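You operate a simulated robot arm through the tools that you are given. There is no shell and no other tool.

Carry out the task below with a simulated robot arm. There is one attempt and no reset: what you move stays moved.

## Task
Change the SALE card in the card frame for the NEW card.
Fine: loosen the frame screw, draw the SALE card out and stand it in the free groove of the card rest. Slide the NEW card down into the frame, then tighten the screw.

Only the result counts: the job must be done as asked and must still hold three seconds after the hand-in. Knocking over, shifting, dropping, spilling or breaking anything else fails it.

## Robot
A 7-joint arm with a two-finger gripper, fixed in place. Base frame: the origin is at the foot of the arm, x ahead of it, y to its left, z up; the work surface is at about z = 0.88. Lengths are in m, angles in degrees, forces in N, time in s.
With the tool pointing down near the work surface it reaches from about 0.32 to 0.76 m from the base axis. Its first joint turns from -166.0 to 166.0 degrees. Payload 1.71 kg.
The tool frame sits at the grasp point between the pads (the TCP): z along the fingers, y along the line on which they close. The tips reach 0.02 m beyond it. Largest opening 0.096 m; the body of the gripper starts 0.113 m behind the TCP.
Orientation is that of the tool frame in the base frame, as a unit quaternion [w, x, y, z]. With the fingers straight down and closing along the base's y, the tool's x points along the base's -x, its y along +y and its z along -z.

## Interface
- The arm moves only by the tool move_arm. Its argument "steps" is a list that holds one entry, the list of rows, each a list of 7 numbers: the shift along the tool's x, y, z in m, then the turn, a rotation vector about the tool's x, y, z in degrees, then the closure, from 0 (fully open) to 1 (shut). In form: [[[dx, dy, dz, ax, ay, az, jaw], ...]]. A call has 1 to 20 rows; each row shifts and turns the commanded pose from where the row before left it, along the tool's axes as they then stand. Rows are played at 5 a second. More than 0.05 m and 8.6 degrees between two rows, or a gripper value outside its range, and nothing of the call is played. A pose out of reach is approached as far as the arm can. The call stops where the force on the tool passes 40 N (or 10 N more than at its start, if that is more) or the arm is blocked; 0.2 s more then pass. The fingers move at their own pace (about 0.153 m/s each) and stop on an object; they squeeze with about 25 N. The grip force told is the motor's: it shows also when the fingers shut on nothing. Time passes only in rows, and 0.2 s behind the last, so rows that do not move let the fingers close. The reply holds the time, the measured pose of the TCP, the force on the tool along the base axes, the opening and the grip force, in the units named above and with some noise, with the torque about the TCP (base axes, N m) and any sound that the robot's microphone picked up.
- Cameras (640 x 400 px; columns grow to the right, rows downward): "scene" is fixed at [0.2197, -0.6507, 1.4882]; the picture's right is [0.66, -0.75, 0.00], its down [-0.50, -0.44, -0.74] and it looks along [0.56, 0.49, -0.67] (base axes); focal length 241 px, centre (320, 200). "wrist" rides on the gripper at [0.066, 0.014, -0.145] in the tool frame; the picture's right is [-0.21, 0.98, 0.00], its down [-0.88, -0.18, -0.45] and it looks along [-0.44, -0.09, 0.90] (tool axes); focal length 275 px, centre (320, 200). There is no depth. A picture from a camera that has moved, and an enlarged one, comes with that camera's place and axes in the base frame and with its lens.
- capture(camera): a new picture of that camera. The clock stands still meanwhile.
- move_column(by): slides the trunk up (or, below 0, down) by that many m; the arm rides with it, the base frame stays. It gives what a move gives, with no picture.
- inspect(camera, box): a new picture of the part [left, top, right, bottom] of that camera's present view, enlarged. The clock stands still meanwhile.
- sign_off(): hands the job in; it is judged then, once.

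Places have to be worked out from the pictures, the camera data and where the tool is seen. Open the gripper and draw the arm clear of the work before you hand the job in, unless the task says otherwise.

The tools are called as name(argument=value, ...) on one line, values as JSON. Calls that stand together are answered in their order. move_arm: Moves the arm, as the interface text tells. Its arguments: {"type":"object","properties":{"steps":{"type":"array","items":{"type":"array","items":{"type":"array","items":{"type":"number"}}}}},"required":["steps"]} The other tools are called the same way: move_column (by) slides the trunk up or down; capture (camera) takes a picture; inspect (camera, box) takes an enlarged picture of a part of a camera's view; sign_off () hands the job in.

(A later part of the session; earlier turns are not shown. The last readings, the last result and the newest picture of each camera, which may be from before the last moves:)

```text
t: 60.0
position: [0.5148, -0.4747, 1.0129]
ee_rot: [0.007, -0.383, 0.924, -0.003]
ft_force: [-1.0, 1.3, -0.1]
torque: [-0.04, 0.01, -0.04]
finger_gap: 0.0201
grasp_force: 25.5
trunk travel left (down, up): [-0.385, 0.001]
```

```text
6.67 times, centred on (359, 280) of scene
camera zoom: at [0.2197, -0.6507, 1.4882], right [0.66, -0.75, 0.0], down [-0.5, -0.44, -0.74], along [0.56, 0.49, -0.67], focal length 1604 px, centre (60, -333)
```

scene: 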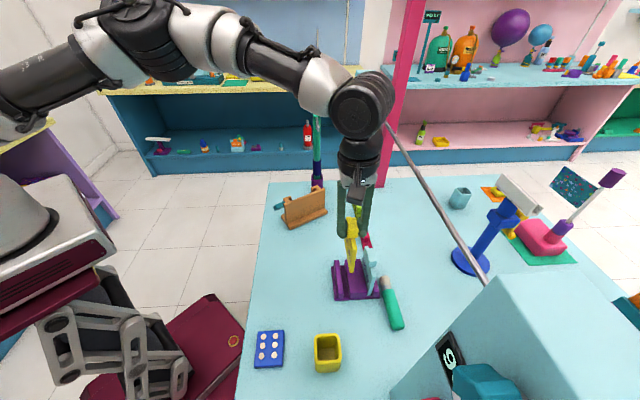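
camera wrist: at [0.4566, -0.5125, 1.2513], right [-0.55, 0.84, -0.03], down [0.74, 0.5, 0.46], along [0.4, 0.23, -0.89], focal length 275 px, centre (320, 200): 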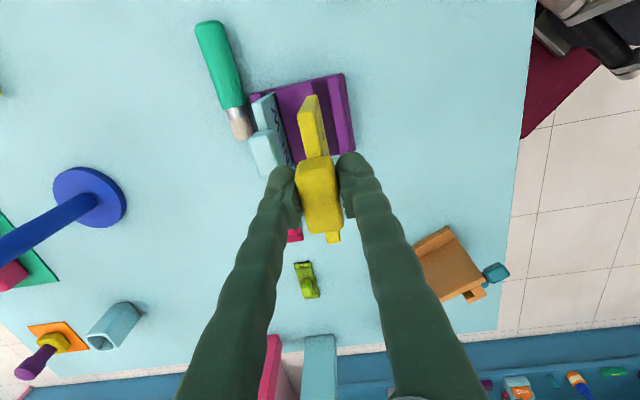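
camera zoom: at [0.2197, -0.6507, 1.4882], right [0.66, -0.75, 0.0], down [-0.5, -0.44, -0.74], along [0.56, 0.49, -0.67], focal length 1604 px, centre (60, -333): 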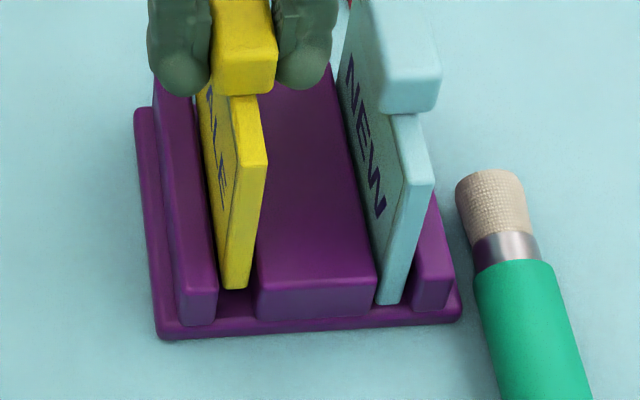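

The card is inside the groove and about 9 mm above its floor. I go down in small steps until it touches.

move_arm(steps=[[[0, 0, 0.002, 0, 0, 0, 1], [0, 0, 0.002, 0, 0, 0, 1], [0, 0, 0.002, 0, 0, 0, 1], [0, 0, 0.001, 0, 0, 0, 1], [0, 0, 0, 0, 0, 0, 1]]])

inspect(camera="scene", box=[335, 250, 383, 310])

```text
t: 61.2
position: [0.5147, -0.4753, 1.007]
ee_rot: [0.006, -0.383, 0.924, -0.004]
ft_force: [0.2, 0.1, -0.4]
torque: [0.0, -0.01, -0.02]
finger_gap: 0.0204
grasp_force: 24.4
trunk travel left (down, up): [-0.385, 0.001]
```

```text
6.67 times, centred on (359, 280) of scene
camera zoom: at [0.2197, -0.6507, 1.4882], right [0.66, -0.75, 0.0], down [-0.5, -0.44, -0.74], along [0.56, 0.49, -0.67], focal length 1604 px, centre (60, -333)
```

zoom: 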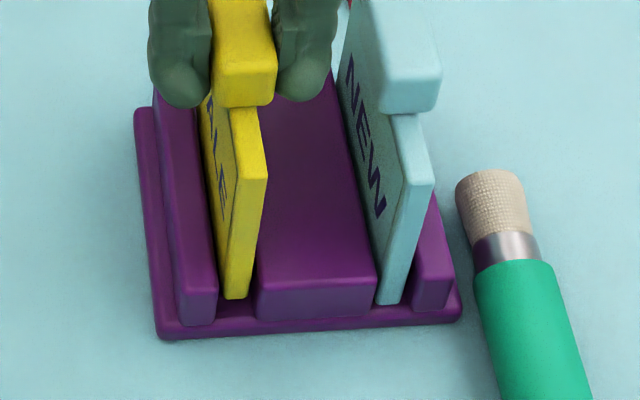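

No contact yet and a few mm remain. I keep stepping down.

move_arm(steps=[[[0, 0, 0.0015, 0, 0, 0, 1], [0, 0, 0.0015, 0, 0, 0, 1], [0, 0, 0, 0, 0, 0, 1]]])

inspect(camera="scene", box=[335, 250, 383, 310])

```text
t: 62.0
position: [0.5143, -0.4741, 1.0022]
ee_rot: [0.007, -0.382, 0.924, -0.003]
ft_force: [0.3, 0.2, -0.5]
torque: [0.0, 0.0, 0.01]
finger_gap: 0.0204
grasp_force: 25.0
trunk travel left (down, up): [-0.385, 0.001]
```

```text
6.67 times, centred on (359, 280) of scene
camera zoom: at [0.2197, -0.6507, 1.4882], right [0.66, -0.75, 0.0], down [-0.5, -0.44, -0.74], along [0.56, 0.49, -0.67], focal length 1604 px, centre (60, -333)
```

zoom: 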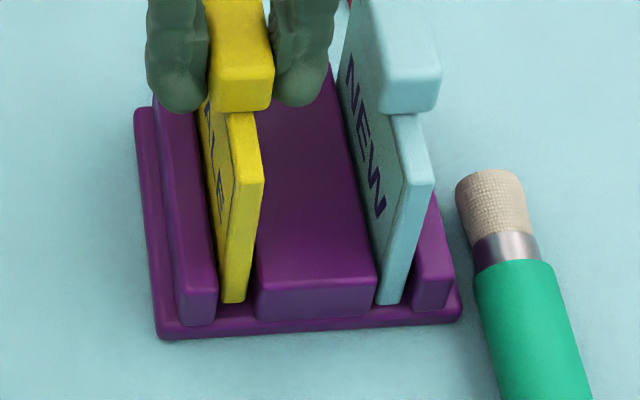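

move_arm(steps=[[[0, 0, 0.001, 0, 0, 0, 1], [0, 0, 0.001, 0, 0, 0, 1], [0, 0, 0.001, 0, 0, 0, 1], [0, 0, 0, 0, 0, 0, 1]]])

```text
t: 63.0
position: [0.5164, -0.4761, 1.0008]
ee_rot: [0.006, -0.383, 0.924, -0.004]
ft_force: [0.0, -0.1, -0.9]
torque: [0.01, 0.03, 0.0]
finger_gap: 0.0205
grasp_force: 25.0
trunk travel left (down, up): [-0.385, 0.001]
```

Still no contact force. I go down a little further.

move_arm(steps=[[[0, 0, 0.001, 0, 0, 0, 1], [0, 0, 0.001, 0, 0, 0, 1], [0, 0, 0.001, 0, 0, 0, 1], [0, 0, 0, 0, 0, 0, 1]]])

inspect(camera="scene", box=[335, 250, 383, 310])

```text
t: 64.0
position: [0.5164, -0.4743, 0.9973]
ee_rot: [0.007, -0.383, 0.924, -0.006]
ft_force: [0.3, 0.5, 8.1]
torque: [-0.19, 0.25, 0.0]
finger_gap: 0.0205
grasp_force: 24.9
trunk travel left (down, up): [-0.385, 0.001]
```

```text
6.67 times, centred on (359, 280) of scene
camera zoom: at [0.2197, -0.6507, 1.4882], right [0.66, -0.75, 0.0], down [-0.5, -0.44, -0.74], along [0.56, 0.49, -0.67], focal length 1604 px, centre (60, -333)
```

zoom: 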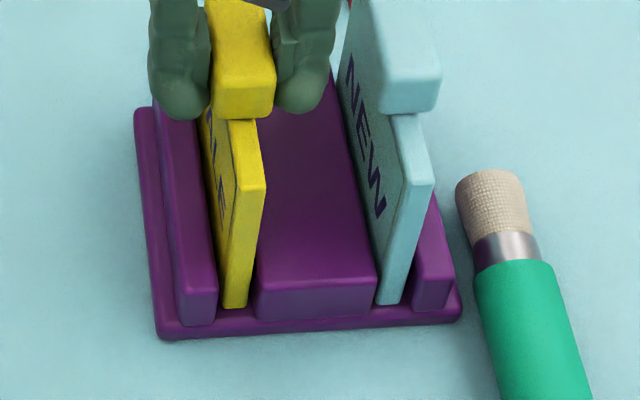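

The card has reached the groove floor (8 N). I relieve the press slightly, open the fingers, and rise straight up.

move_arm(steps=[[[0, 0, -0.001, 0, 0, 0, 1], [0, 0, 0, 0, 0, 0, 0.72], [0, 0, 0, 0, 0, 0, 0.65], [0, 0, 0, 0, 0, 0, 0.6], [0, 0, 0, 0, 0, 0, 0.6], [0, 0, 0, 0, 0, 0, 0.6]]])

inspect(camera="scene", box=[325, 230, 389, 310])

inspect(camera="wrist", box=[220, 60, 420, 240])

```text
t: 65.4
position: [0.5152, -0.4751, 0.9983]
ee_rot: [0.006, -0.382, 0.924, -0.004]
ft_force: [0.4, 0.5, 0.4]
torque: [0.03, 0.0, -0.02]
finger_gap: 0.0383
grasp_force: 0.0
trunk travel left (down, up): [-0.385, 0.001]
```

```text
5.00 times, centred on (357, 270) of scene
camera zoom: at [0.2197, -0.6507, 1.4882], right [0.66, -0.75, 0.0], down [-0.5, -0.44, -0.74], along [0.56, 0.49, -0.67], focal length 1203 px, centre (135, -150)
```

zoom: 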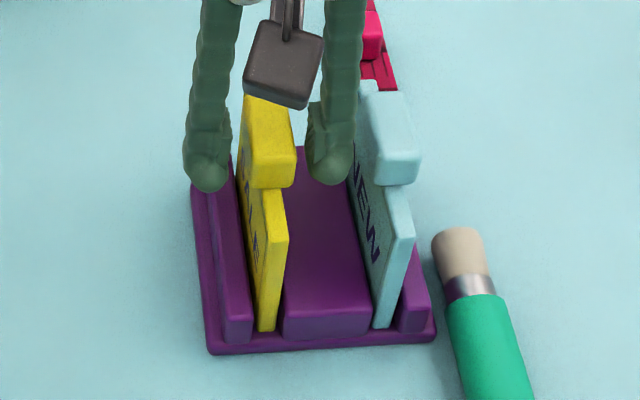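

```text
2.22 times, centred on (320, 150) of wrist
camera zoom: at [0.456, -0.5121, 1.14], right [-0.55, 0.84, -0.01], down [0.74, 0.49, 0.46], along [0.39, 0.24, -0.89], focal length 612 px, centre (320, 311)
```

zoom: 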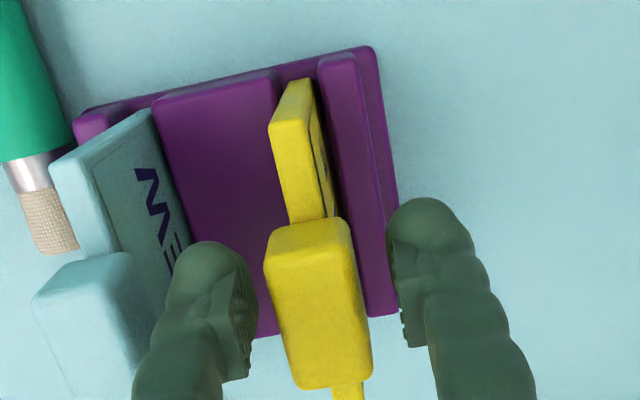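

SALE stands in the free groove and the hand is free of it. I rise straight up well clear before reorienting.

move_arm(steps=[[[0, 0, -0.02, 0, 0, 0, 0.6], [0, 0, -0.03, 0, 0, 0, 0.6], [0, 0, -0.03, 0, 0, 0, 0.6], [0, 0, -0.03, 0, 0, 0, 0.6], [0, 0, -0.02, 0, 0, 0, 0.6], [0, 0, 0, 0, 0, 0, 0.3]]])

capture(camera="wrist")

inspect(camera="scene", box=[310, 210, 406, 300])

```text
t: 66.8
position: [0.5145, -0.4724, 1.1292]
ee_rot: [0.007, -0.382, 0.924, -0.003]
ft_force: [0.7, 0.8, 0.0]
torque: [0.0, 0.01, -0.04]
finger_gap: 0.0672
grasp_force: 0.0
trunk travel left (down, up): [-0.385, 0.001]
```

```text
taken
camera wrist: at [0.4545, -0.5107, 1.2715], right [-0.55, 0.84, -0.01], down [0.74, 0.49, 0.46], along [0.39, 0.24, -0.89], focal length 275 px, centre (320, 200)
```

wrist: 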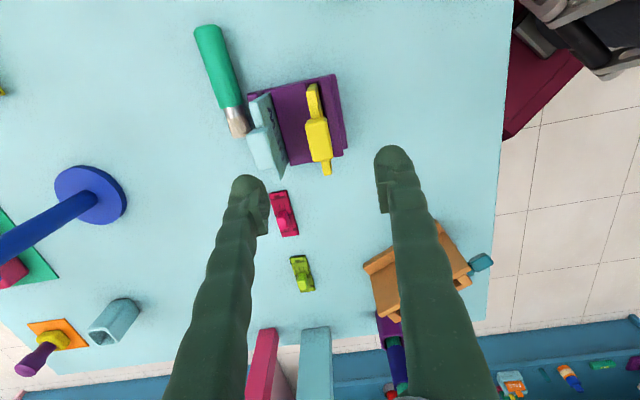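

```text
4.44 times, centred on (358, 255) of scene
camera zoom: at [0.2197, -0.6507, 1.4882], right [0.66, -0.75, 0.0], down [-0.5, -0.44, -0.74], along [0.56, 0.49, -0.67], focal length 1069 px, centre (151, -44)
```

zoom: 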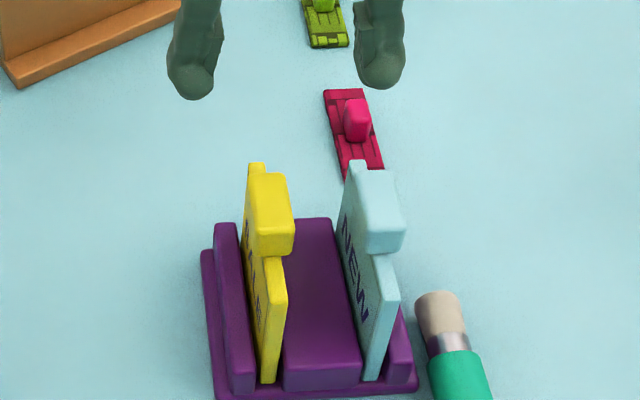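

SALE stands well. For the NEW card a bar hangs at z≈1.25 almost above it, so I'll grip its handle lengthwise with the hand leaning back toward the robot. I back away and set up that orientation (yaw +135°, lean 40°) in free space.

move_arm(steps=[[[-0.009, 0.0407, 0, 0, 0, 0, 0], [-0.009, 0.0407, 0, 0, 0, 0, 0], [0, 0, 0, 0, 0, -8.2, 0], [0, 0, 0, 0, 0, -8.2, 0], [0, 0, 0, 0, 0, -8.2, 0], [0, 0, 0, 0, 0, -8.2, 0], [0, 0, 0, 0, 0, -8.2, 0], [0, 0, 0, 0, 0, -8.2, 0], [0, 0, 0, 0, 0, -8.2, 0], [0, 0, 0, 0, 0, -8.2, 0], [0, 0, 0, 0, 0, -8.2, 0], [0, 0, 0, 0, 0, -8.2, 0], [0, 0, 0, 0, 0, -8.0, 0], [0, 0, 0, 0, 8, 0, 0], [0, 0, 0, 0, 8, 0, 0], [0, 0, 0, 0, 8, 0, 0], [0, 0, 0, 0, 8, 0, 0], [0, 0, 0, 0, 8, 0, 0], [0, 0, 0, 0, 0, 0, 0]]])

capture(camera="wrist")

capture(camera="scene")

```text
t: 70.8
position: [0.472, -0.3982, 1.1241]
ee_rot: [0.098, 0.88, -0.364, 0.289]
ft_force: [-0.3, -0.5, -0.9]
torque: [0.05, -0.02, 0.06]
finger_gap: 0.096
grasp_force: 0.1
out of reach, approached as far as the arm can: row 17, 18
trunk travel left (down, up): [-0.385, 0.001]
```

```text
taken
camera wrist: at [0.435, -0.3924, 1.2785], right [-0.8, -0.58, -0.16], down [-0.56, 0.82, -0.14], along [0.21, -0.02, -0.98], focal length 275 px, centre (320, 200)
```

wrist: 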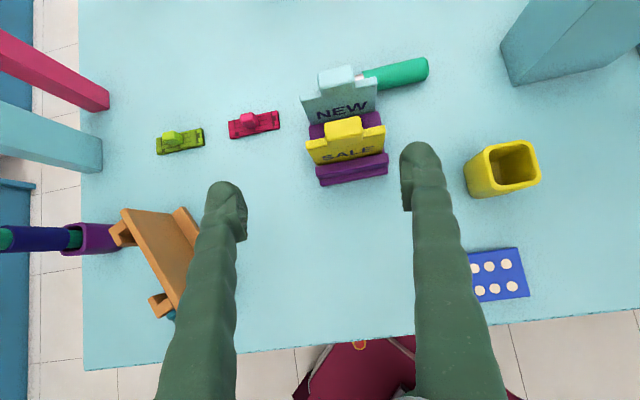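

```text
taken
```

scene: 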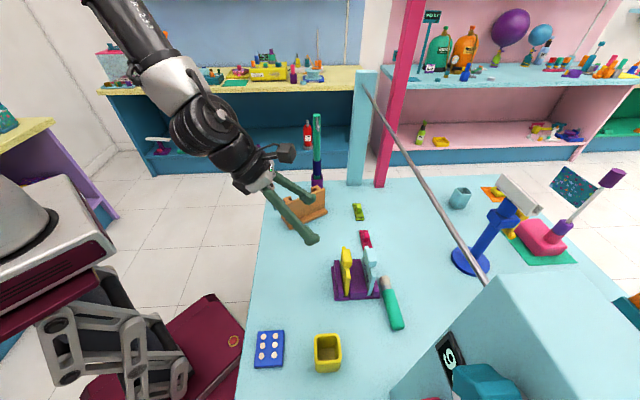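

The arm reached about a 35° lean here. The wrist view now shows both cards from above, so I enlarge it to locate the NEW handle.

inspect(camera="wrist", box=[270, 40, 430, 200])

inspect(camera="scene", box=[335, 235, 395, 305])

```text
2.50 times, centred on (350, 120) of wrist
camera zoom: at [0.435, -0.3924, 1.2785], right [-0.8, -0.58, -0.16], down [-0.56, 0.82, -0.14], along [0.21, -0.02, -0.98], focal length 688 px, centre (245, 400)
```

zoom: 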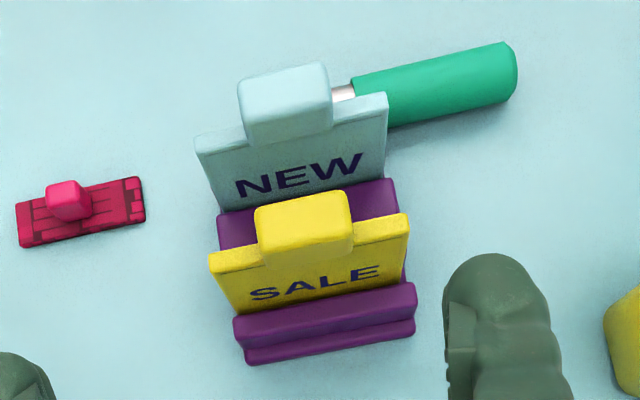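

```text
5.71 times, centred on (365, 270) of scene
camera zoom: at [0.2197, -0.6507, 1.4882], right [0.66, -0.75, 0.0], down [-0.5, -0.44, -0.74], along [0.56, 0.49, -0.67], focal length 1375 px, centre (63, -200)
```

zoom: 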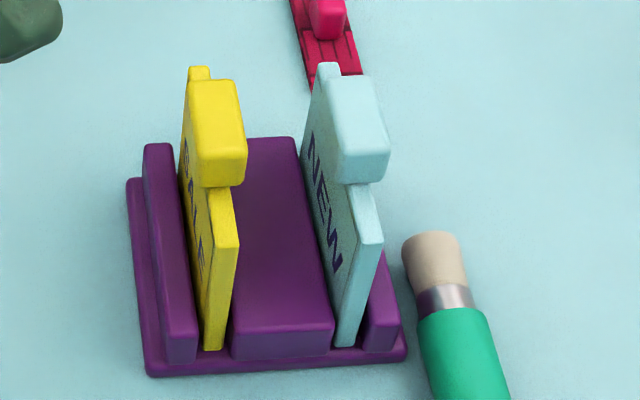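

Triangulating both views puts the NEW handle at about (0.561,-0.520,0.988). I move to a pre-grasp pose about 9 cm above it, keeping the lean toward the robot.

move_arm(steps=[[[0.0234, 0.0066, 0.0287, 0, 0, 0, 0], [0.0234, 0.0066, 0.0287, 0, 0, 0, 0], [0.0234, 0.0066, 0.0287, 0, 0, 0, 0], [0.0234, 0.0066, 0.0287, 0, 0, 0, 0], [0, 0, 0, -2.2, -0.4, -0.6, 0], [0, 0, 0, 0, 0, 0, 0]]])

capture(camera="wrist")

capture(camera="scene")

```text
t: 72.2
position: [0.561, -0.5153, 1.0857]
ee_rot: [0.117, 0.881, -0.365, 0.277]
ft_force: [0.2, 0.1, -0.8]
torque: [-0.02, -0.02, -0.02]
finger_gap: 0.096
grasp_force: 0.0
trunk travel left (down, up): [-0.385, 0.001]
```

```text
taken
camera wrist: at [0.5298, -0.5058, 1.241], right [-0.81, -0.57, -0.12], down [-0.56, 0.82, -0.14], along [0.17, -0.05, -0.98], focal length 275 px, centre (320, 200)
```

wrist: 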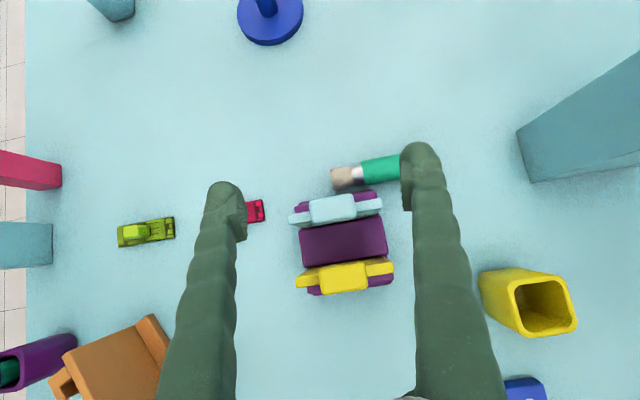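

```text
taken
```

scene: 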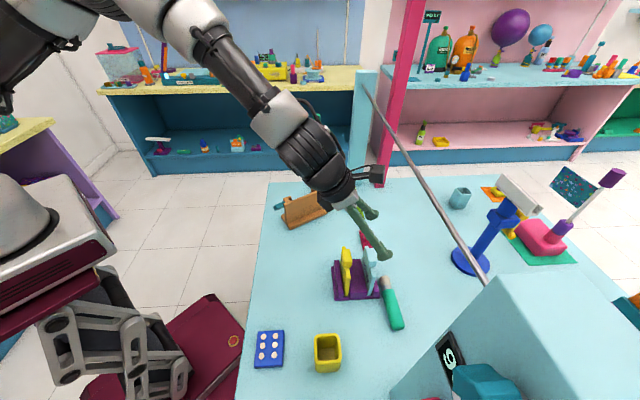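

The pose is exact (35° lean, closing line along the card) and clear of the bar. I zoom to line up on the NEW handle.

inspect(camera="wrist", box=[200, 140, 440, 300])

inspect(camera="scene", box=[335, 190, 405, 290])

```text
2.50 times, centred on (320, 220) of wrist
camera zoom: at [0.5298, -0.5058, 1.241], right [-0.81, -0.57, -0.12], down [-0.56, 0.82, -0.14], along [0.17, -0.05, -0.98], focal length 688 px, centre (320, 150)
```

zoom: 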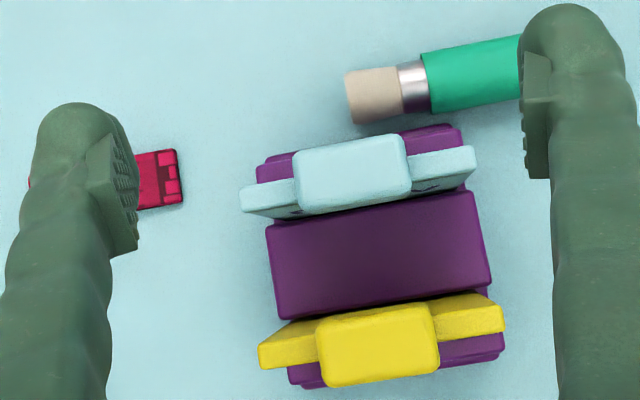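

```text
4.00 times, centred on (370, 240) of scene
camera zoom: at [0.2197, -0.6507, 1.4882], right [0.66, -0.75, 0.0], down [-0.5, -0.44, -0.74], along [0.56, 0.49, -0.67], focal length 962 px, centre (120, 40)
```

zoom: 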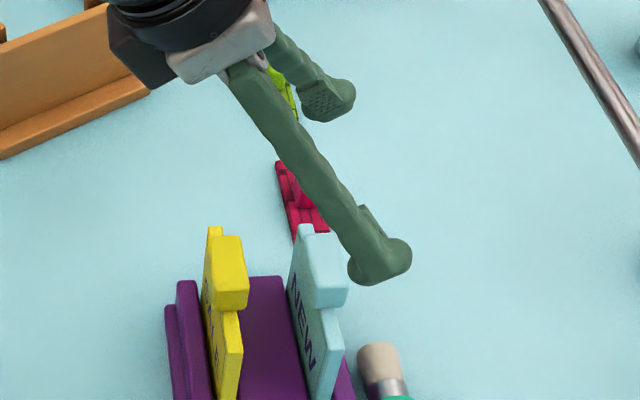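

The wrist view puts the NEW handle centre at n=0.759 (SALE reads 0.700, matching where I actually set it), so it is reliable. I descend to 1.03 over it and check.

move_arm(steps=[[[-0.0203, 0.0012, 0.0198, 0, 0, 0, 0], [-0.0202, 0.0011, 0.0198, 0, 0, 0, 0], [0, 0, 0, 0, 0, 0, 0], [0, 0, 0, 0, 0, 0, 0.2]]])

inspect(camera="wrist", box=[220, 110, 420, 270])

inspect(camera="scene", box=[335, 190, 405, 290])

```text
t: 73.2
position: [0.5536, -0.5125, 1.0293]
ee_rot: [0.115, 0.881, -0.365, 0.277]
ft_force: [-0.8, 0.4, 0.1]
torque: [-0.01, -0.01, 0.01]
finger_gap: 0.0768
grasp_force: 0.1
trunk travel left (down, up): [-0.385, 0.001]
```

```text
2.50 times, centred on (320, 190) of wrist
camera zoom: at [0.522, -0.5028, 1.1846], right [-0.81, -0.57, -0.12], down [-0.56, 0.82, -0.14], along [0.17, -0.05, -0.98], focal length 688 px, centre (320, 225)
```

zoom: 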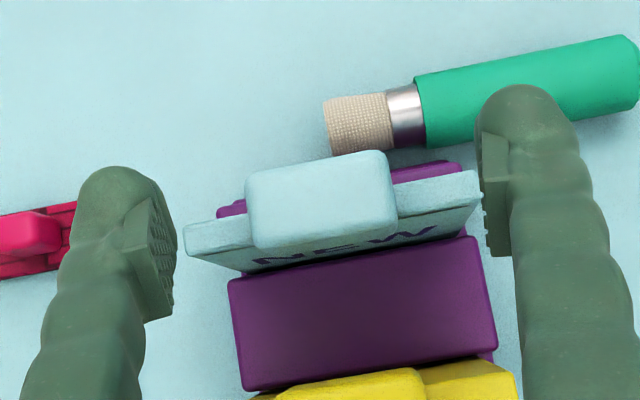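

```text
4.00 times, centred on (370, 240) of scene
camera zoom: at [0.2197, -0.6507, 1.4882], right [0.66, -0.75, 0.0], down [-0.5, -0.44, -0.74], along [0.56, 0.49, -0.67], focal length 962 px, centre (120, 40)
```

zoom: 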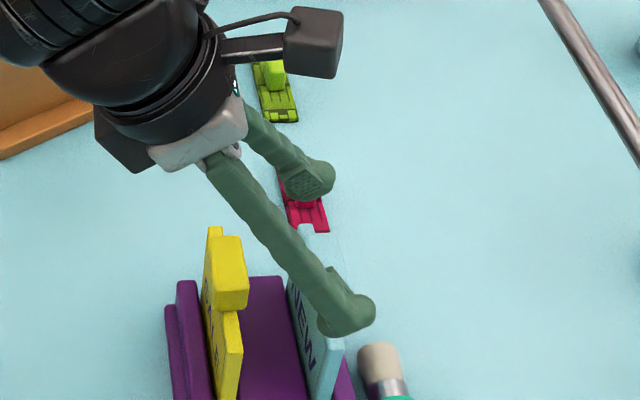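

The handle is within 1.5 mm of the wanted line. I descend the last 30 mm to TCP z≈0.999, keeping the tips a few mm above the card's top edge.

move_arm(steps=[[[-0.0061, -0.0005, 0.0079, 0, 0, 0, 0.2], [-0.0061, -0.0005, 0.0079, 0, 0, 0, 0.2], [-0.0061, -0.0005, 0.008, 0, 0, 0, 0.3], [0, 0, 0, 0, 0, 0, 0.45], [0, 0, 0, 0, 0, 0, 0.45]]])

inspect(camera="wrist", box=[220, 90, 420, 250])

inspect(camera="scene", box=[340, 230, 400, 300])

```text
t: 74.4
position: [0.5517, -0.5086, 0.9988]
ee_rot: [0.116, 0.88, -0.366, 0.279]
ft_force: [-0.6, 0.4, 0.6]
torque: [0.0, -0.01, 0.0]
finger_gap: 0.053
grasp_force: 0.0
trunk travel left (down, up): [-0.385, 0.001]
```

```text
2.50 times, centred on (320, 170) of wrist
camera zoom: at [0.5212, -0.4995, 1.1538], right [-0.81, -0.57, -0.12], down [-0.56, 0.82, -0.14], along [0.18, -0.05, -0.98], focal length 688 px, centre (320, 275)
```

zoom: 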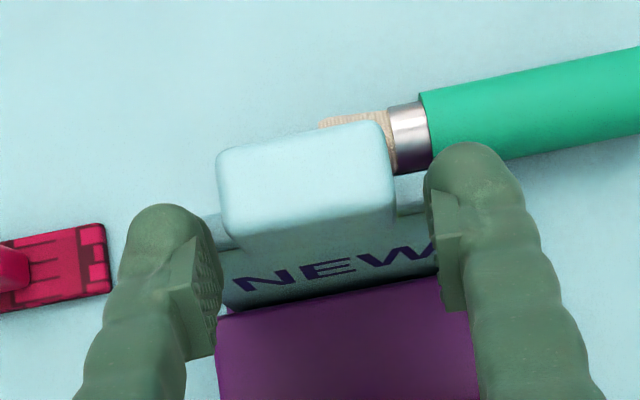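

```text
5.71 times, centred on (370, 265) of scene
camera zoom: at [0.2197, -0.6507, 1.4882], right [0.66, -0.75, 0.0], down [-0.5, -0.44, -0.74], along [0.56, 0.49, -0.67], focal length 1375 px, centre (34, -171)
```

zoom: 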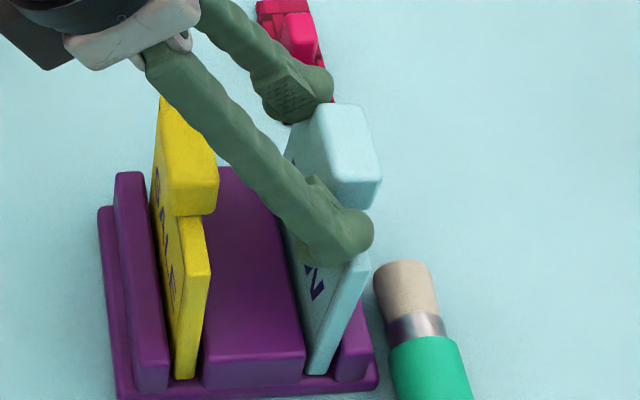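

Judging from the fixed camera-to-finger geometry, the handle sits about 8 mm farther out (+n) than the finger line. I shift 7.5 mm that way at the same height and re-check.

move_arm(steps=[[[0.0031, 0, 0.0022, 0, 0, 0, 0.45], [0.003, 0, 0.0021, 0, 0, 0, 0.45], [0, 0, 0, 0, 0, 0, 0.45], [0, 0, 0, 0, 0, 0, 0.45]]])

inspect(camera="wrist", box=[220, 90, 420, 250])

inspect(camera="scene", box=[340, 230, 400, 300])

```text
t: 75.4
position: [0.559, -0.5144, 0.999]
ee_rot: [0.116, 0.881, -0.366, 0.277]
ft_force: [0.3, -0.5, 0.0]
torque: [-0.03, 0.05, -0.01]
finger_gap: 0.0529
grasp_force: 0.0
trunk travel left (down, up): [-0.385, 0.001]
```

```text
2.50 times, centred on (320, 170) of wrist
camera zoom: at [0.527, -0.5049, 1.1548], right [-0.81, -0.57, -0.12], down [-0.56, 0.82, -0.14], along [0.18, -0.05, -0.98], focal length 688 px, centre (320, 275)
```

zoom: 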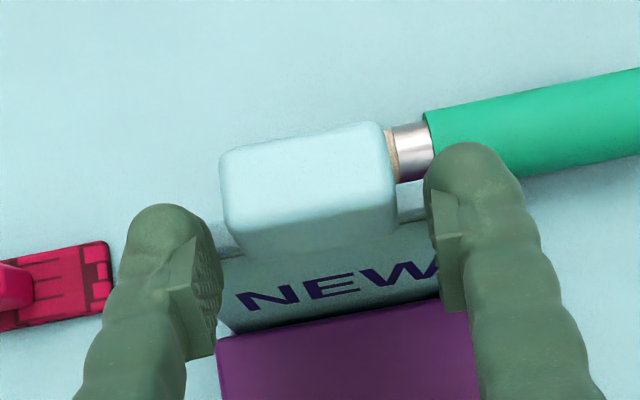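

```text
5.71 times, centred on (370, 265) of scene
camera zoom: at [0.2197, -0.6507, 1.4882], right [0.66, -0.75, 0.0], down [-0.5, -0.44, -0.74], along [0.56, 0.49, -0.67], focal length 1375 px, centre (34, -171)
```

zoom: 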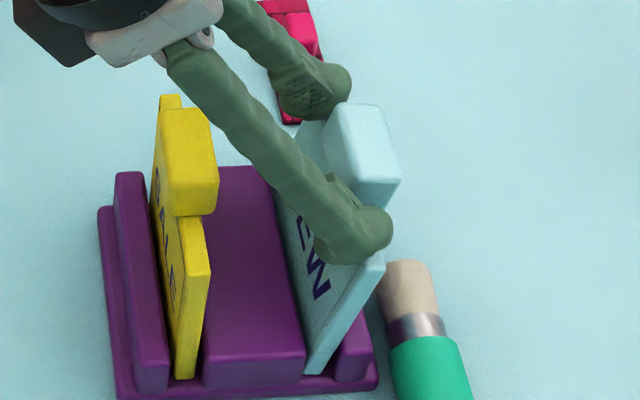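

The fingertips caught the card's face and tipped NEW outward in its groove; the tips sit lower relative to the card edge than I assumed. I back off toward the robot and up, then look at how the card stands.

move_arm(steps=[[[-0.004, 0, -0.0029, 0, 0, 0, 0.45], [-0.0041, 0, -0.0029, 0, 0, 0, 0.45], [0, 0, 0, 0, 0, 0, 0.3], [0, 0, 0, 0, 0, 0, 0.3]]])

inspect(camera="scene", box=[340, 230, 400, 300])

inspect(camera="wrist", box=[220, 90, 420, 250])

```text
t: 76.4
position: [0.55, -0.5089, 0.9994]
ee_rot: [0.116, 0.881, -0.366, 0.278]
ft_force: [0.8, -0.2, -0.7]
torque: [0.03, 0.02, 0.01]
finger_gap: 0.0671
grasp_force: 0.1
trunk travel left (down, up): [-0.385, 0.001]
```

```text
5.71 times, centred on (370, 265) of scene
camera zoom: at [0.2197, -0.6507, 1.4882], right [0.66, -0.75, 0.0], down [-0.5, -0.44, -0.74], along [0.56, 0.49, -0.67], focal length 1375 px, centre (34, -171)
```

zoom: 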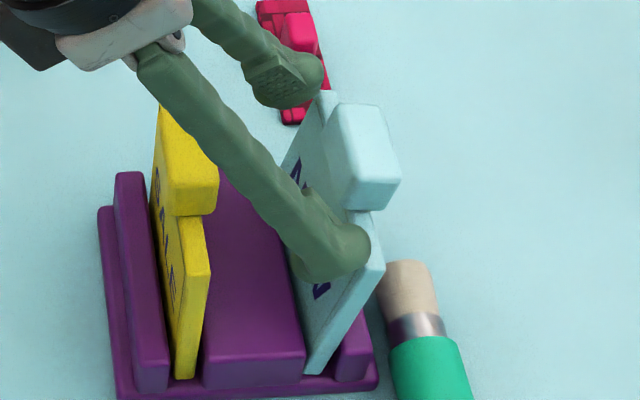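

```text
2.50 times, centred on (320, 170) of wrist
camera zoom: at [0.5187, -0.498, 1.1547], right [-0.81, -0.57, -0.12], down [-0.56, 0.82, -0.14], along [0.18, -0.05, -0.98], focal length 688 px, centre (320, 275)
```

zoom: 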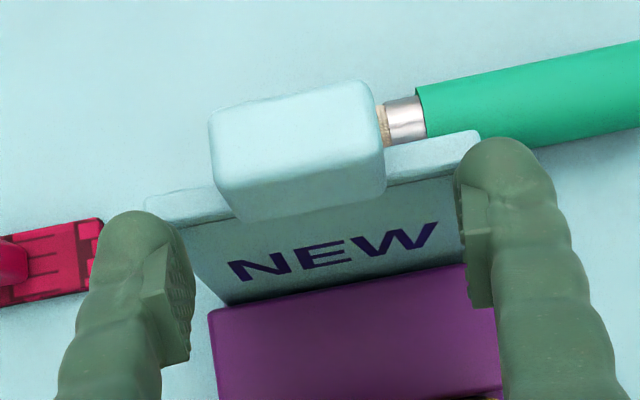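

NEW now leans outward a few degrees against its groove wall but is stable. I take closer views to work out its lean and handle position precisely.

inspect(camera="scene", box=[355, 235, 395, 300])

inspect(camera="scene", box=[365, 238, 397, 262])

inspect(camera="wrist", box=[270, 100, 350, 160])

```text
6.15 times, centred on (375, 268) of scene
camera zoom: at [0.2197, -0.6507, 1.4882], right [0.66, -0.75, 0.0], down [-0.5, -0.44, -0.74], along [0.56, 0.49, -0.67], focal length 1481 px, centre (-18, -215)
```

zoom: 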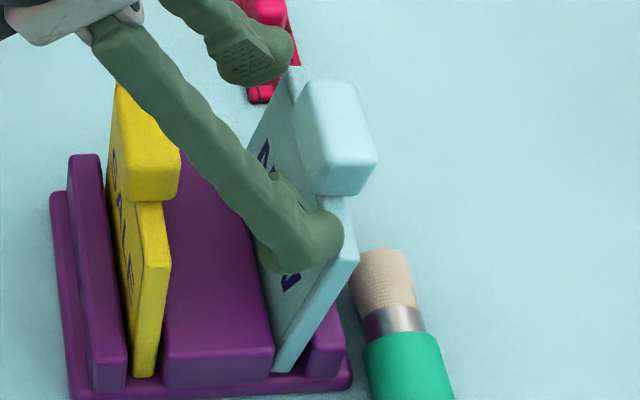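

```text
16.00 times, centred on (381, 250) of scene
camera zoom: at [0.2197, -0.6507, 1.4882], right [0.66, -0.75, 0.0], down [-0.5, -0.44, -0.74], along [0.56, 0.49, -0.67], focal length 3850 px, centre (-656, -600)
```

zoom: 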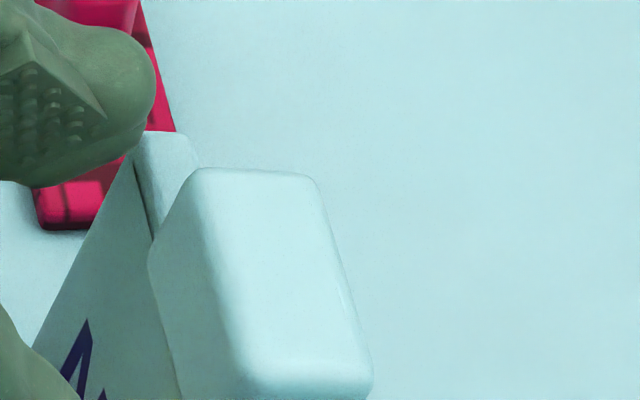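

```text
6.67 times, centred on (310, 130) of wrist
camera zoom: at [0.5187, -0.498, 1.1547], right [-0.81, -0.57, -0.12], down [-0.56, 0.82, -0.14], along [0.18, -0.05, -0.98], focal length 1835 px, centre (387, 667)
```

zoom: 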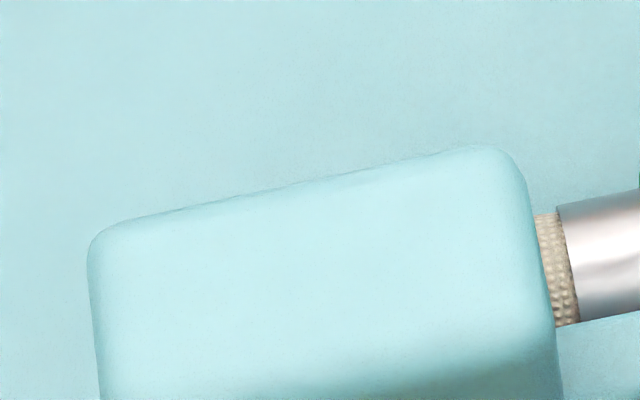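

NEW leans about 10° outward with its handle near n=0.777, which I can compensate by tilting the hand later. Before gripping it, I check that the arm can hold a 45° lean over the frame, so I rise and travel there empty.

move_arm(steps=[[[0.0191, 0, -0.0273, 0, 0, 0, 0.2], [0.0191, 0, -0.0273, 0, 0, 0, 0], [0.0191, 0, -0.0273, 0, 0, 0, 0], [-0.0189, -0.037, -0.0133, 0, 0, 0, 0], [-0.0189, -0.037, -0.0133, 0, 0, 0, 0], [-0.0189, -0.037, -0.0133, 0, 0, 0, 0], [-0.0189, -0.037, -0.0133, 0, 0, 0, 0], [0, 0, 0, -4.45, 0, 6.35, 0], [0, 0, 0, -4.45, 0, 6.35, 0], [0, 0, 0, -4.45, 0, 6.35, 0], [0, 0, 0, -4.45, 0, 6.35, 0], [0, 0, 0, -4.45, 0, 6.35, 0], [0, 0, 0, -4.45, 0, 6.35, 0], [0, 0, 0, -4.45, 0, 6.35, 0], [0, 0, 0, -4.45, 0, 6.35, 0], [0, 0, 0, 0, 5, 0, 0], [0, 0, 0, 0, 4.7, 0, 0], [0, 0, 0, 0, 0, 0, 0]]])

capture(camera="scene")

capture(camera="wrist")

```text
t: 80.2
position: [0.586, -0.3354, 1.0976]
ee_rot: [-0.306, -0.549, 0.744, -0.225]
ft_force: [0.1, 0.3, 0.0]
torque: [0.01, -0.04, 0.03]
finger_gap: 0.0962
grasp_force: 0.0
trunk travel left (down, up): [-0.385, 0.001]
```

```text
taken
```

scene: 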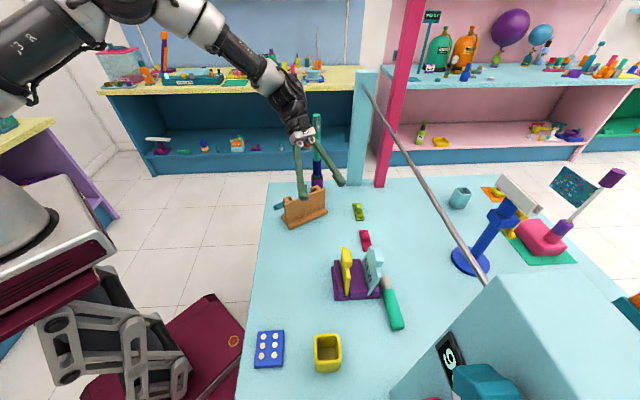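

```text
taken
camera wrist: at [0.5896, -0.2789, 1.2456], right [-0.89, 0.43, -0.14], down [0.45, 0.84, -0.3], along [-0.01, -0.33, -0.94], focal length 275 px, centre (320, 200)
```

wrist: 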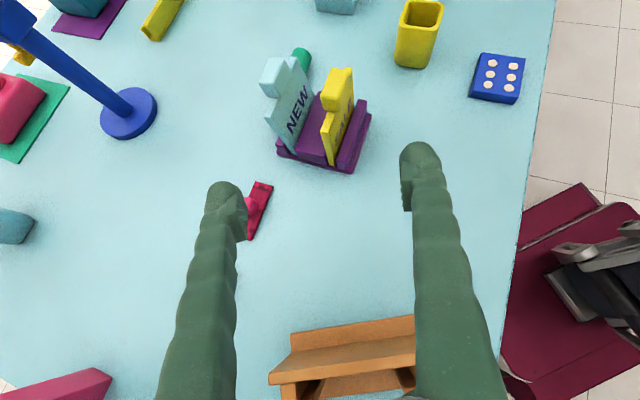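

The 45° lean with the closing line along the frame is reached. I move it over the frame to test the reach there and to look at the slot.

move_arm(steps=[[[-0.0295, -0.0013, -0.0347, 0, 0, 0, 0], [-0.0295, -0.0013, -0.0347, 0, 0, 0, 0], [-0.0295, -0.0013, -0.0347, 0, 0, 0, 0], [0, 0, 0, 0, 0, 0, 0]]])

capture(camera="wrist")

capture(camera="scene")

```text
t: 81.2
position: [0.6302, -0.2071, 1.1094]
ee_rot: [-0.305, -0.549, 0.745, -0.225]
ft_force: [-0.2, -0.2, -0.8]
torque: [0.02, -0.02, -0.01]
finger_gap: 0.096
grasp_force: 0.0
trunk travel left (down, up): [-0.385, 0.001]
```

```text
taken
camera wrist: at [0.633, -0.1511, 1.2588], right [-0.89, 0.43, -0.14], down [0.45, 0.84, -0.3], along [-0.01, -0.33, -0.94], focal length 275 px, centre (320, 200)
```

wrist: 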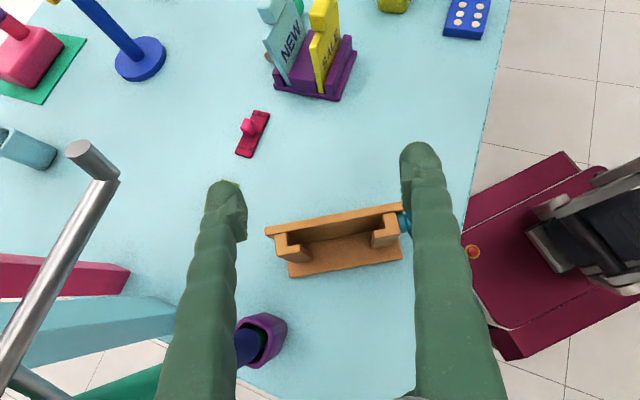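

```text
taken
```

scene: 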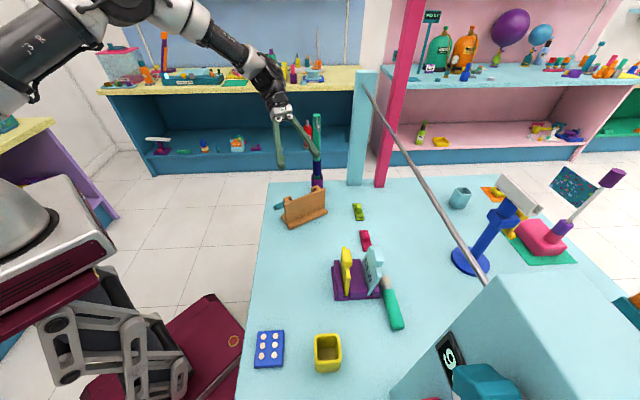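

The arm reaches this pose over the frame without trouble. A metal rod shows at the left of the wrist view, so I check that and enlarge the empty slot.

inspect(camera="wrist", box=[0, 120, 200, 400])

inspect(camera="wrist", box=[240, 180, 440, 300])

inspect(camera="scene", box=[250, 70, 410, 220])

```text
1.43 times, centred on (100, 260) of wrist
camera zoom: at [0.633, -0.1511, 1.2588], right [-0.89, 0.43, -0.14], down [0.45, 0.84, -0.3], along [-0.01, -0.33, -0.94], focal length 393 px, centre (634, 114)
```

zoom: 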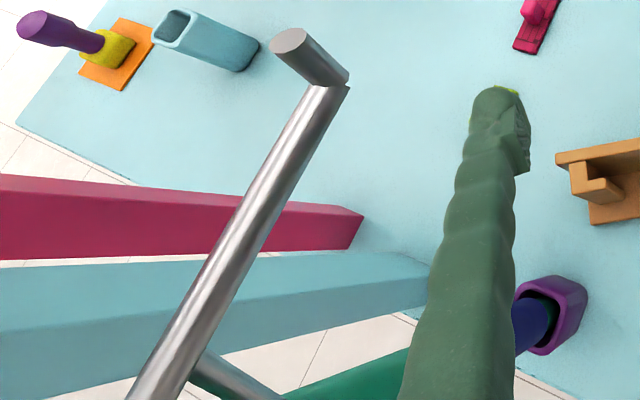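

```text
3.20 times, centred on (340, 240) of wrist
camera zoom: at [0.633, -0.1511, 1.2588], right [-0.89, 0.43, -0.14], down [0.45, 0.84, -0.3], along [-0.01, -0.33, -0.94], focal length 881 px, centre (256, 72)
```

zoom: 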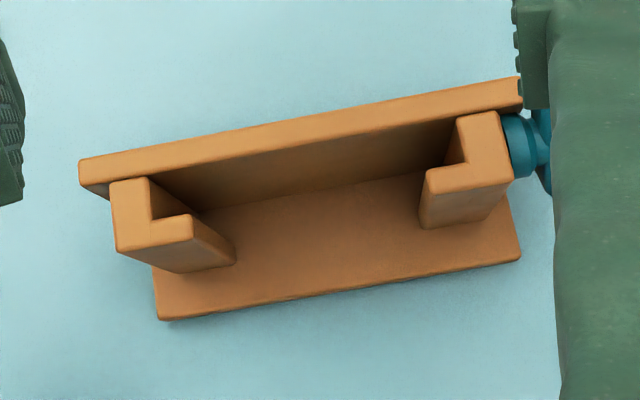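

```text
2.67 times, centred on (330, 145) of scene
camera zoom: at [0.2197, -0.6507, 1.4882], right [0.66, -0.75, 0.0], down [-0.5, -0.44, -0.74], along [0.56, 0.49, -0.67], focal length 642 px, centre (293, 347)
```

zoom: 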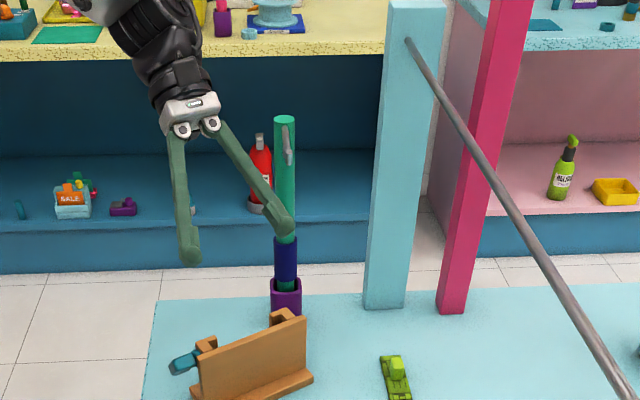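

The rod is just a hook on the green pole, well clear. The slot is about 12 mm wide with its centre line near v≈-0.02. I return to the rest and set up the pre-grasp above the leaning NEW card.

move_arm(steps=[[[0.0295, 0.0013, 0.0347, 0, 0, 0, 0], [0.0295, 0.0013, 0.0347, 0, 0, 0, 0], [0.0295, 0.0013, 0.0347, 0, 0, 0, 0], [0, 0, 0, 0, -4.85, 0, 0], [0, 0, 0, 0, -4.85, 0, 0], [0, 0, 0, 4.45, 0, -6.35, 0], [0, 0, 0, 4.45, 0, -6.35, 0], [0, 0, 0, 4.45, 0, -6.35, 0], [0, 0, 0, 4.45, 0, -6.35, 0], [0, 0, 0, 4.45, 0, -6.35, 0], [0, 0, 0, 4.45, 0, -6.35, 0], [0, 0, 0, 4.45, 0, -6.35, 0], [0, 0, 0, 4.45, 0, -6.35, 0], [0.0172, 0.0296, 0.0177, 0, 0, 0, 0], [0.0172, 0.0296, 0.0177, 0, 0, 0, 0], [0.0172, 0.0296, 0.0177, 0, 0, 0, 0], [0.0172, 0.0296, 0.0177, 0, 0, 0, 0], [0.0172, 0.0296, 0.0177, 0, 0, 0, 0], [0, 0, 0, 0, 0, 0, 0]]])

capture(camera="wrist")

inspect(camera="scene", box=[335, 190, 405, 300])

```text
t: 85.2
position: [0.5682, -0.5255, 1.0722]
ee_rot: [0.115, 0.881, -0.366, 0.277]
ft_force: [-0.8, 0.9, 0.3]
torque: [-0.04, 0.0, -0.04]
finger_gap: 0.096
grasp_force: 0.1
trunk travel left (down, up): [-0.385, 0.001]
```

```text
taken
camera wrist: at [0.538, -0.5159, 1.2278], right [-0.81, -0.57, -0.12], down [-0.56, 0.82, -0.14], along [0.18, -0.05, -0.98], focal length 275 px, centre (320, 200)
```

wrist: 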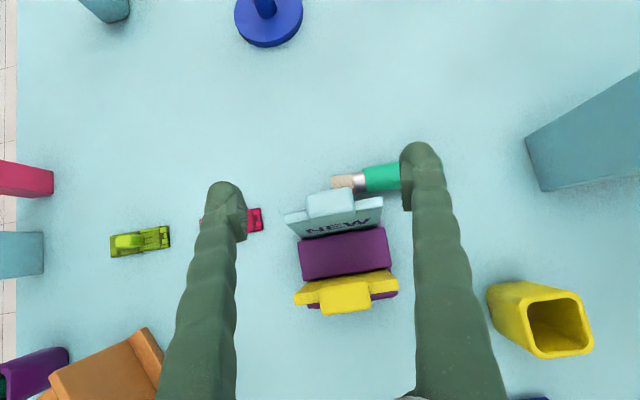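

```text
3.64 times, centred on (370, 245) of scene
camera zoom: at [0.2197, -0.6507, 1.4882], right [0.66, -0.75, 0.0], down [-0.5, -0.44, -0.74], along [0.56, 0.49, -0.67], focal length 875 px, centre (138, 36)
```

zoom: 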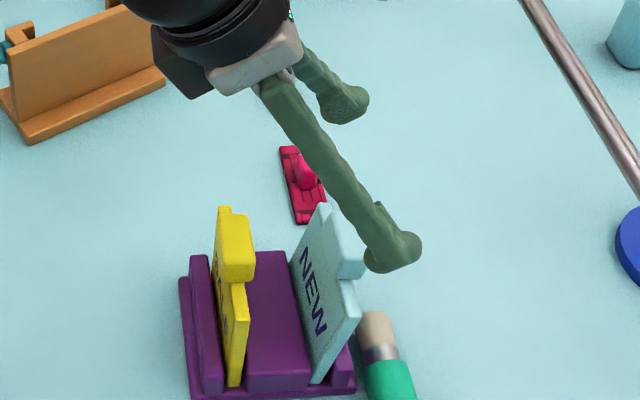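

inspect(camera="wrist", box=[260, 160, 420, 320])

```text
2.50 times, centred on (340, 240) of wrist
camera zoom: at [0.538, -0.5159, 1.2278], right [-0.81, -0.57, -0.12], down [-0.56, 0.82, -0.14], along [0.18, -0.05, -0.98], focal length 688 px, centre (270, 100)
```

zoom: 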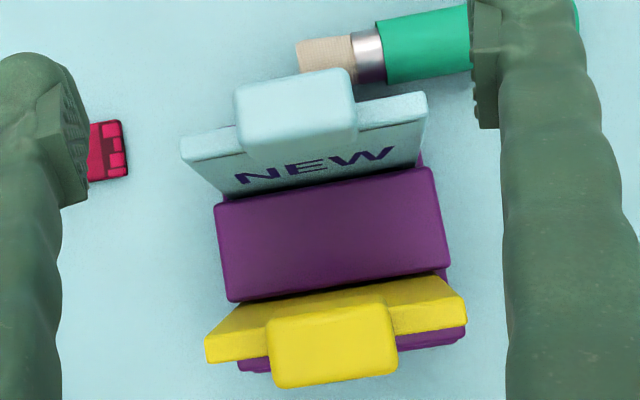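

The handle is 2 mm from where the fingers point. I descend to about z 1.03 with the fingers fully open (outside the card's ends) and look again.

move_arm(steps=[[[-0.0144, 0.001, 0.0156, 0, 0, 0, 0], [-0.0144, 0.0009, 0.0156, 0, 0, 0, 0], [0, 0, 0, 0, 0, 0, 0], [0, 0, 0, 0, 0, 0, 0]]])

inspect(camera="wrist", box=[220, 100, 420, 260])

inspect(camera="scene", box=[345, 220, 409, 300])

```text
t: 86.2
position: [0.5645, -0.5248, 1.0316]
ee_rot: [0.115, 0.881, -0.367, 0.276]
ft_force: [-0.1, 0.2, 0.9]
torque: [-0.02, 0.04, 0.0]
finger_gap: 0.0962
grasp_force: 0.0
trunk travel left (down, up): [-0.385, 0.001]
```

```text
2.50 times, centred on (320, 180) of wrist
camera zoom: at [0.5333, -0.5144, 1.1868], right [-0.81, -0.57, -0.12], down [-0.56, 0.82, -0.14], along [0.17, -0.04, -0.98], focal length 688 px, centre (320, 250)
```

zoom: 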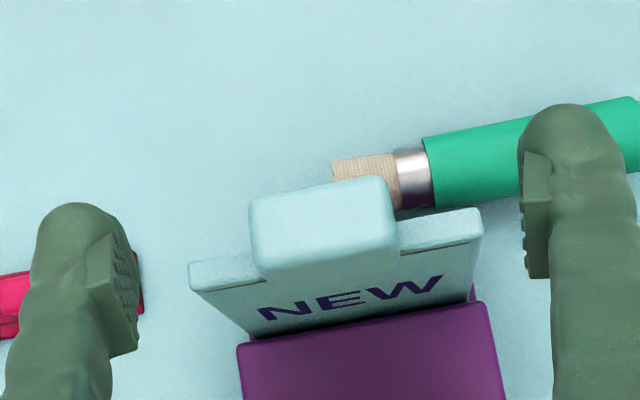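

```text
5.00 times, centred on (377, 260) of scene
camera zoom: at [0.2197, -0.6507, 1.4882], right [0.66, -0.75, 0.0], down [-0.5, -0.44, -0.74], along [0.56, 0.49, -0.67], focal length 1203 px, centre (35, -100)
```

zoom: 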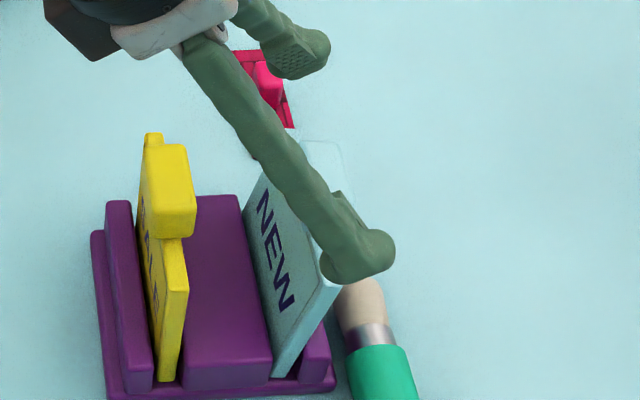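

Aligned within about 1 mm. I descend the last 28 mm with the fingers still wide open.

move_arm(steps=[[[-0.0076, 0, 0.0119, 0, 0, 0, 0], [-0.0076, 0, 0.0119, 0, 0, 0, 0], [0, 0, 0, 0, 0, 0, 0], [0, 0, 0, 0, 0, 0, 0]]])

inspect(camera="wrist", box=[220, 90, 420, 250])

inspect(camera="scene", box=[345, 220, 409, 300])

```text
t: 87.2
position: [0.5654, -0.524, 1.005]
ee_rot: [0.114, 0.881, -0.366, 0.276]
ft_force: [0.5, 1.2, -0.6]
torque: [0.0, -0.02, -0.02]
finger_gap: 0.0963
grasp_force: 0.0
trunk travel left (down, up): [-0.385, 0.001]
```

```text
2.50 times, centred on (320, 170) of wrist
camera zoom: at [0.5342, -0.5154, 1.1604], right [-0.81, -0.57, -0.12], down [-0.56, 0.82, -0.14], along [0.17, -0.04, -0.98], focal length 688 px, centre (320, 275)
```

zoom: 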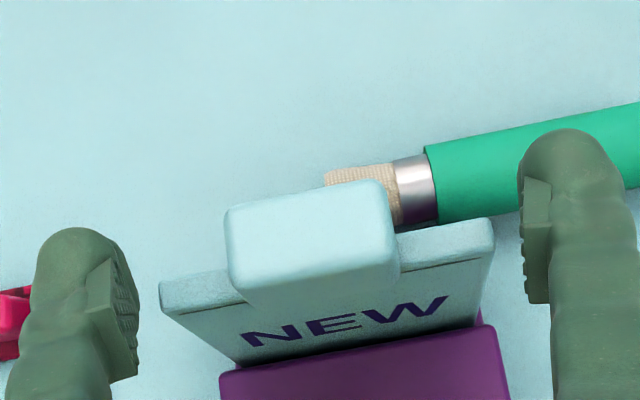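

```text
5.00 times, centred on (377, 260) of scene
camera zoom: at [0.2197, -0.6507, 1.4882], right [0.66, -0.75, 0.0], down [-0.5, -0.44, -0.74], along [0.56, 0.49, -0.67], focal length 1203 px, centre (35, -100)
```

zoom: 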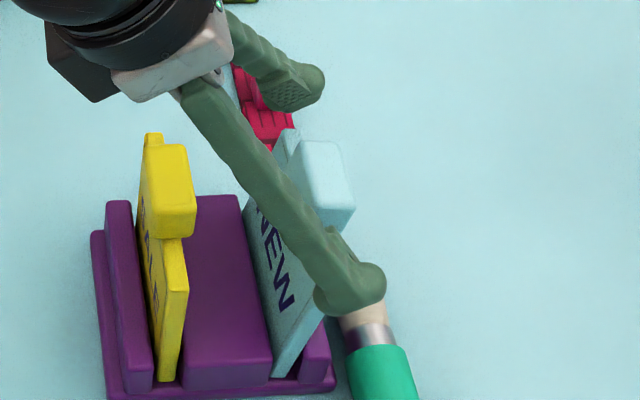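

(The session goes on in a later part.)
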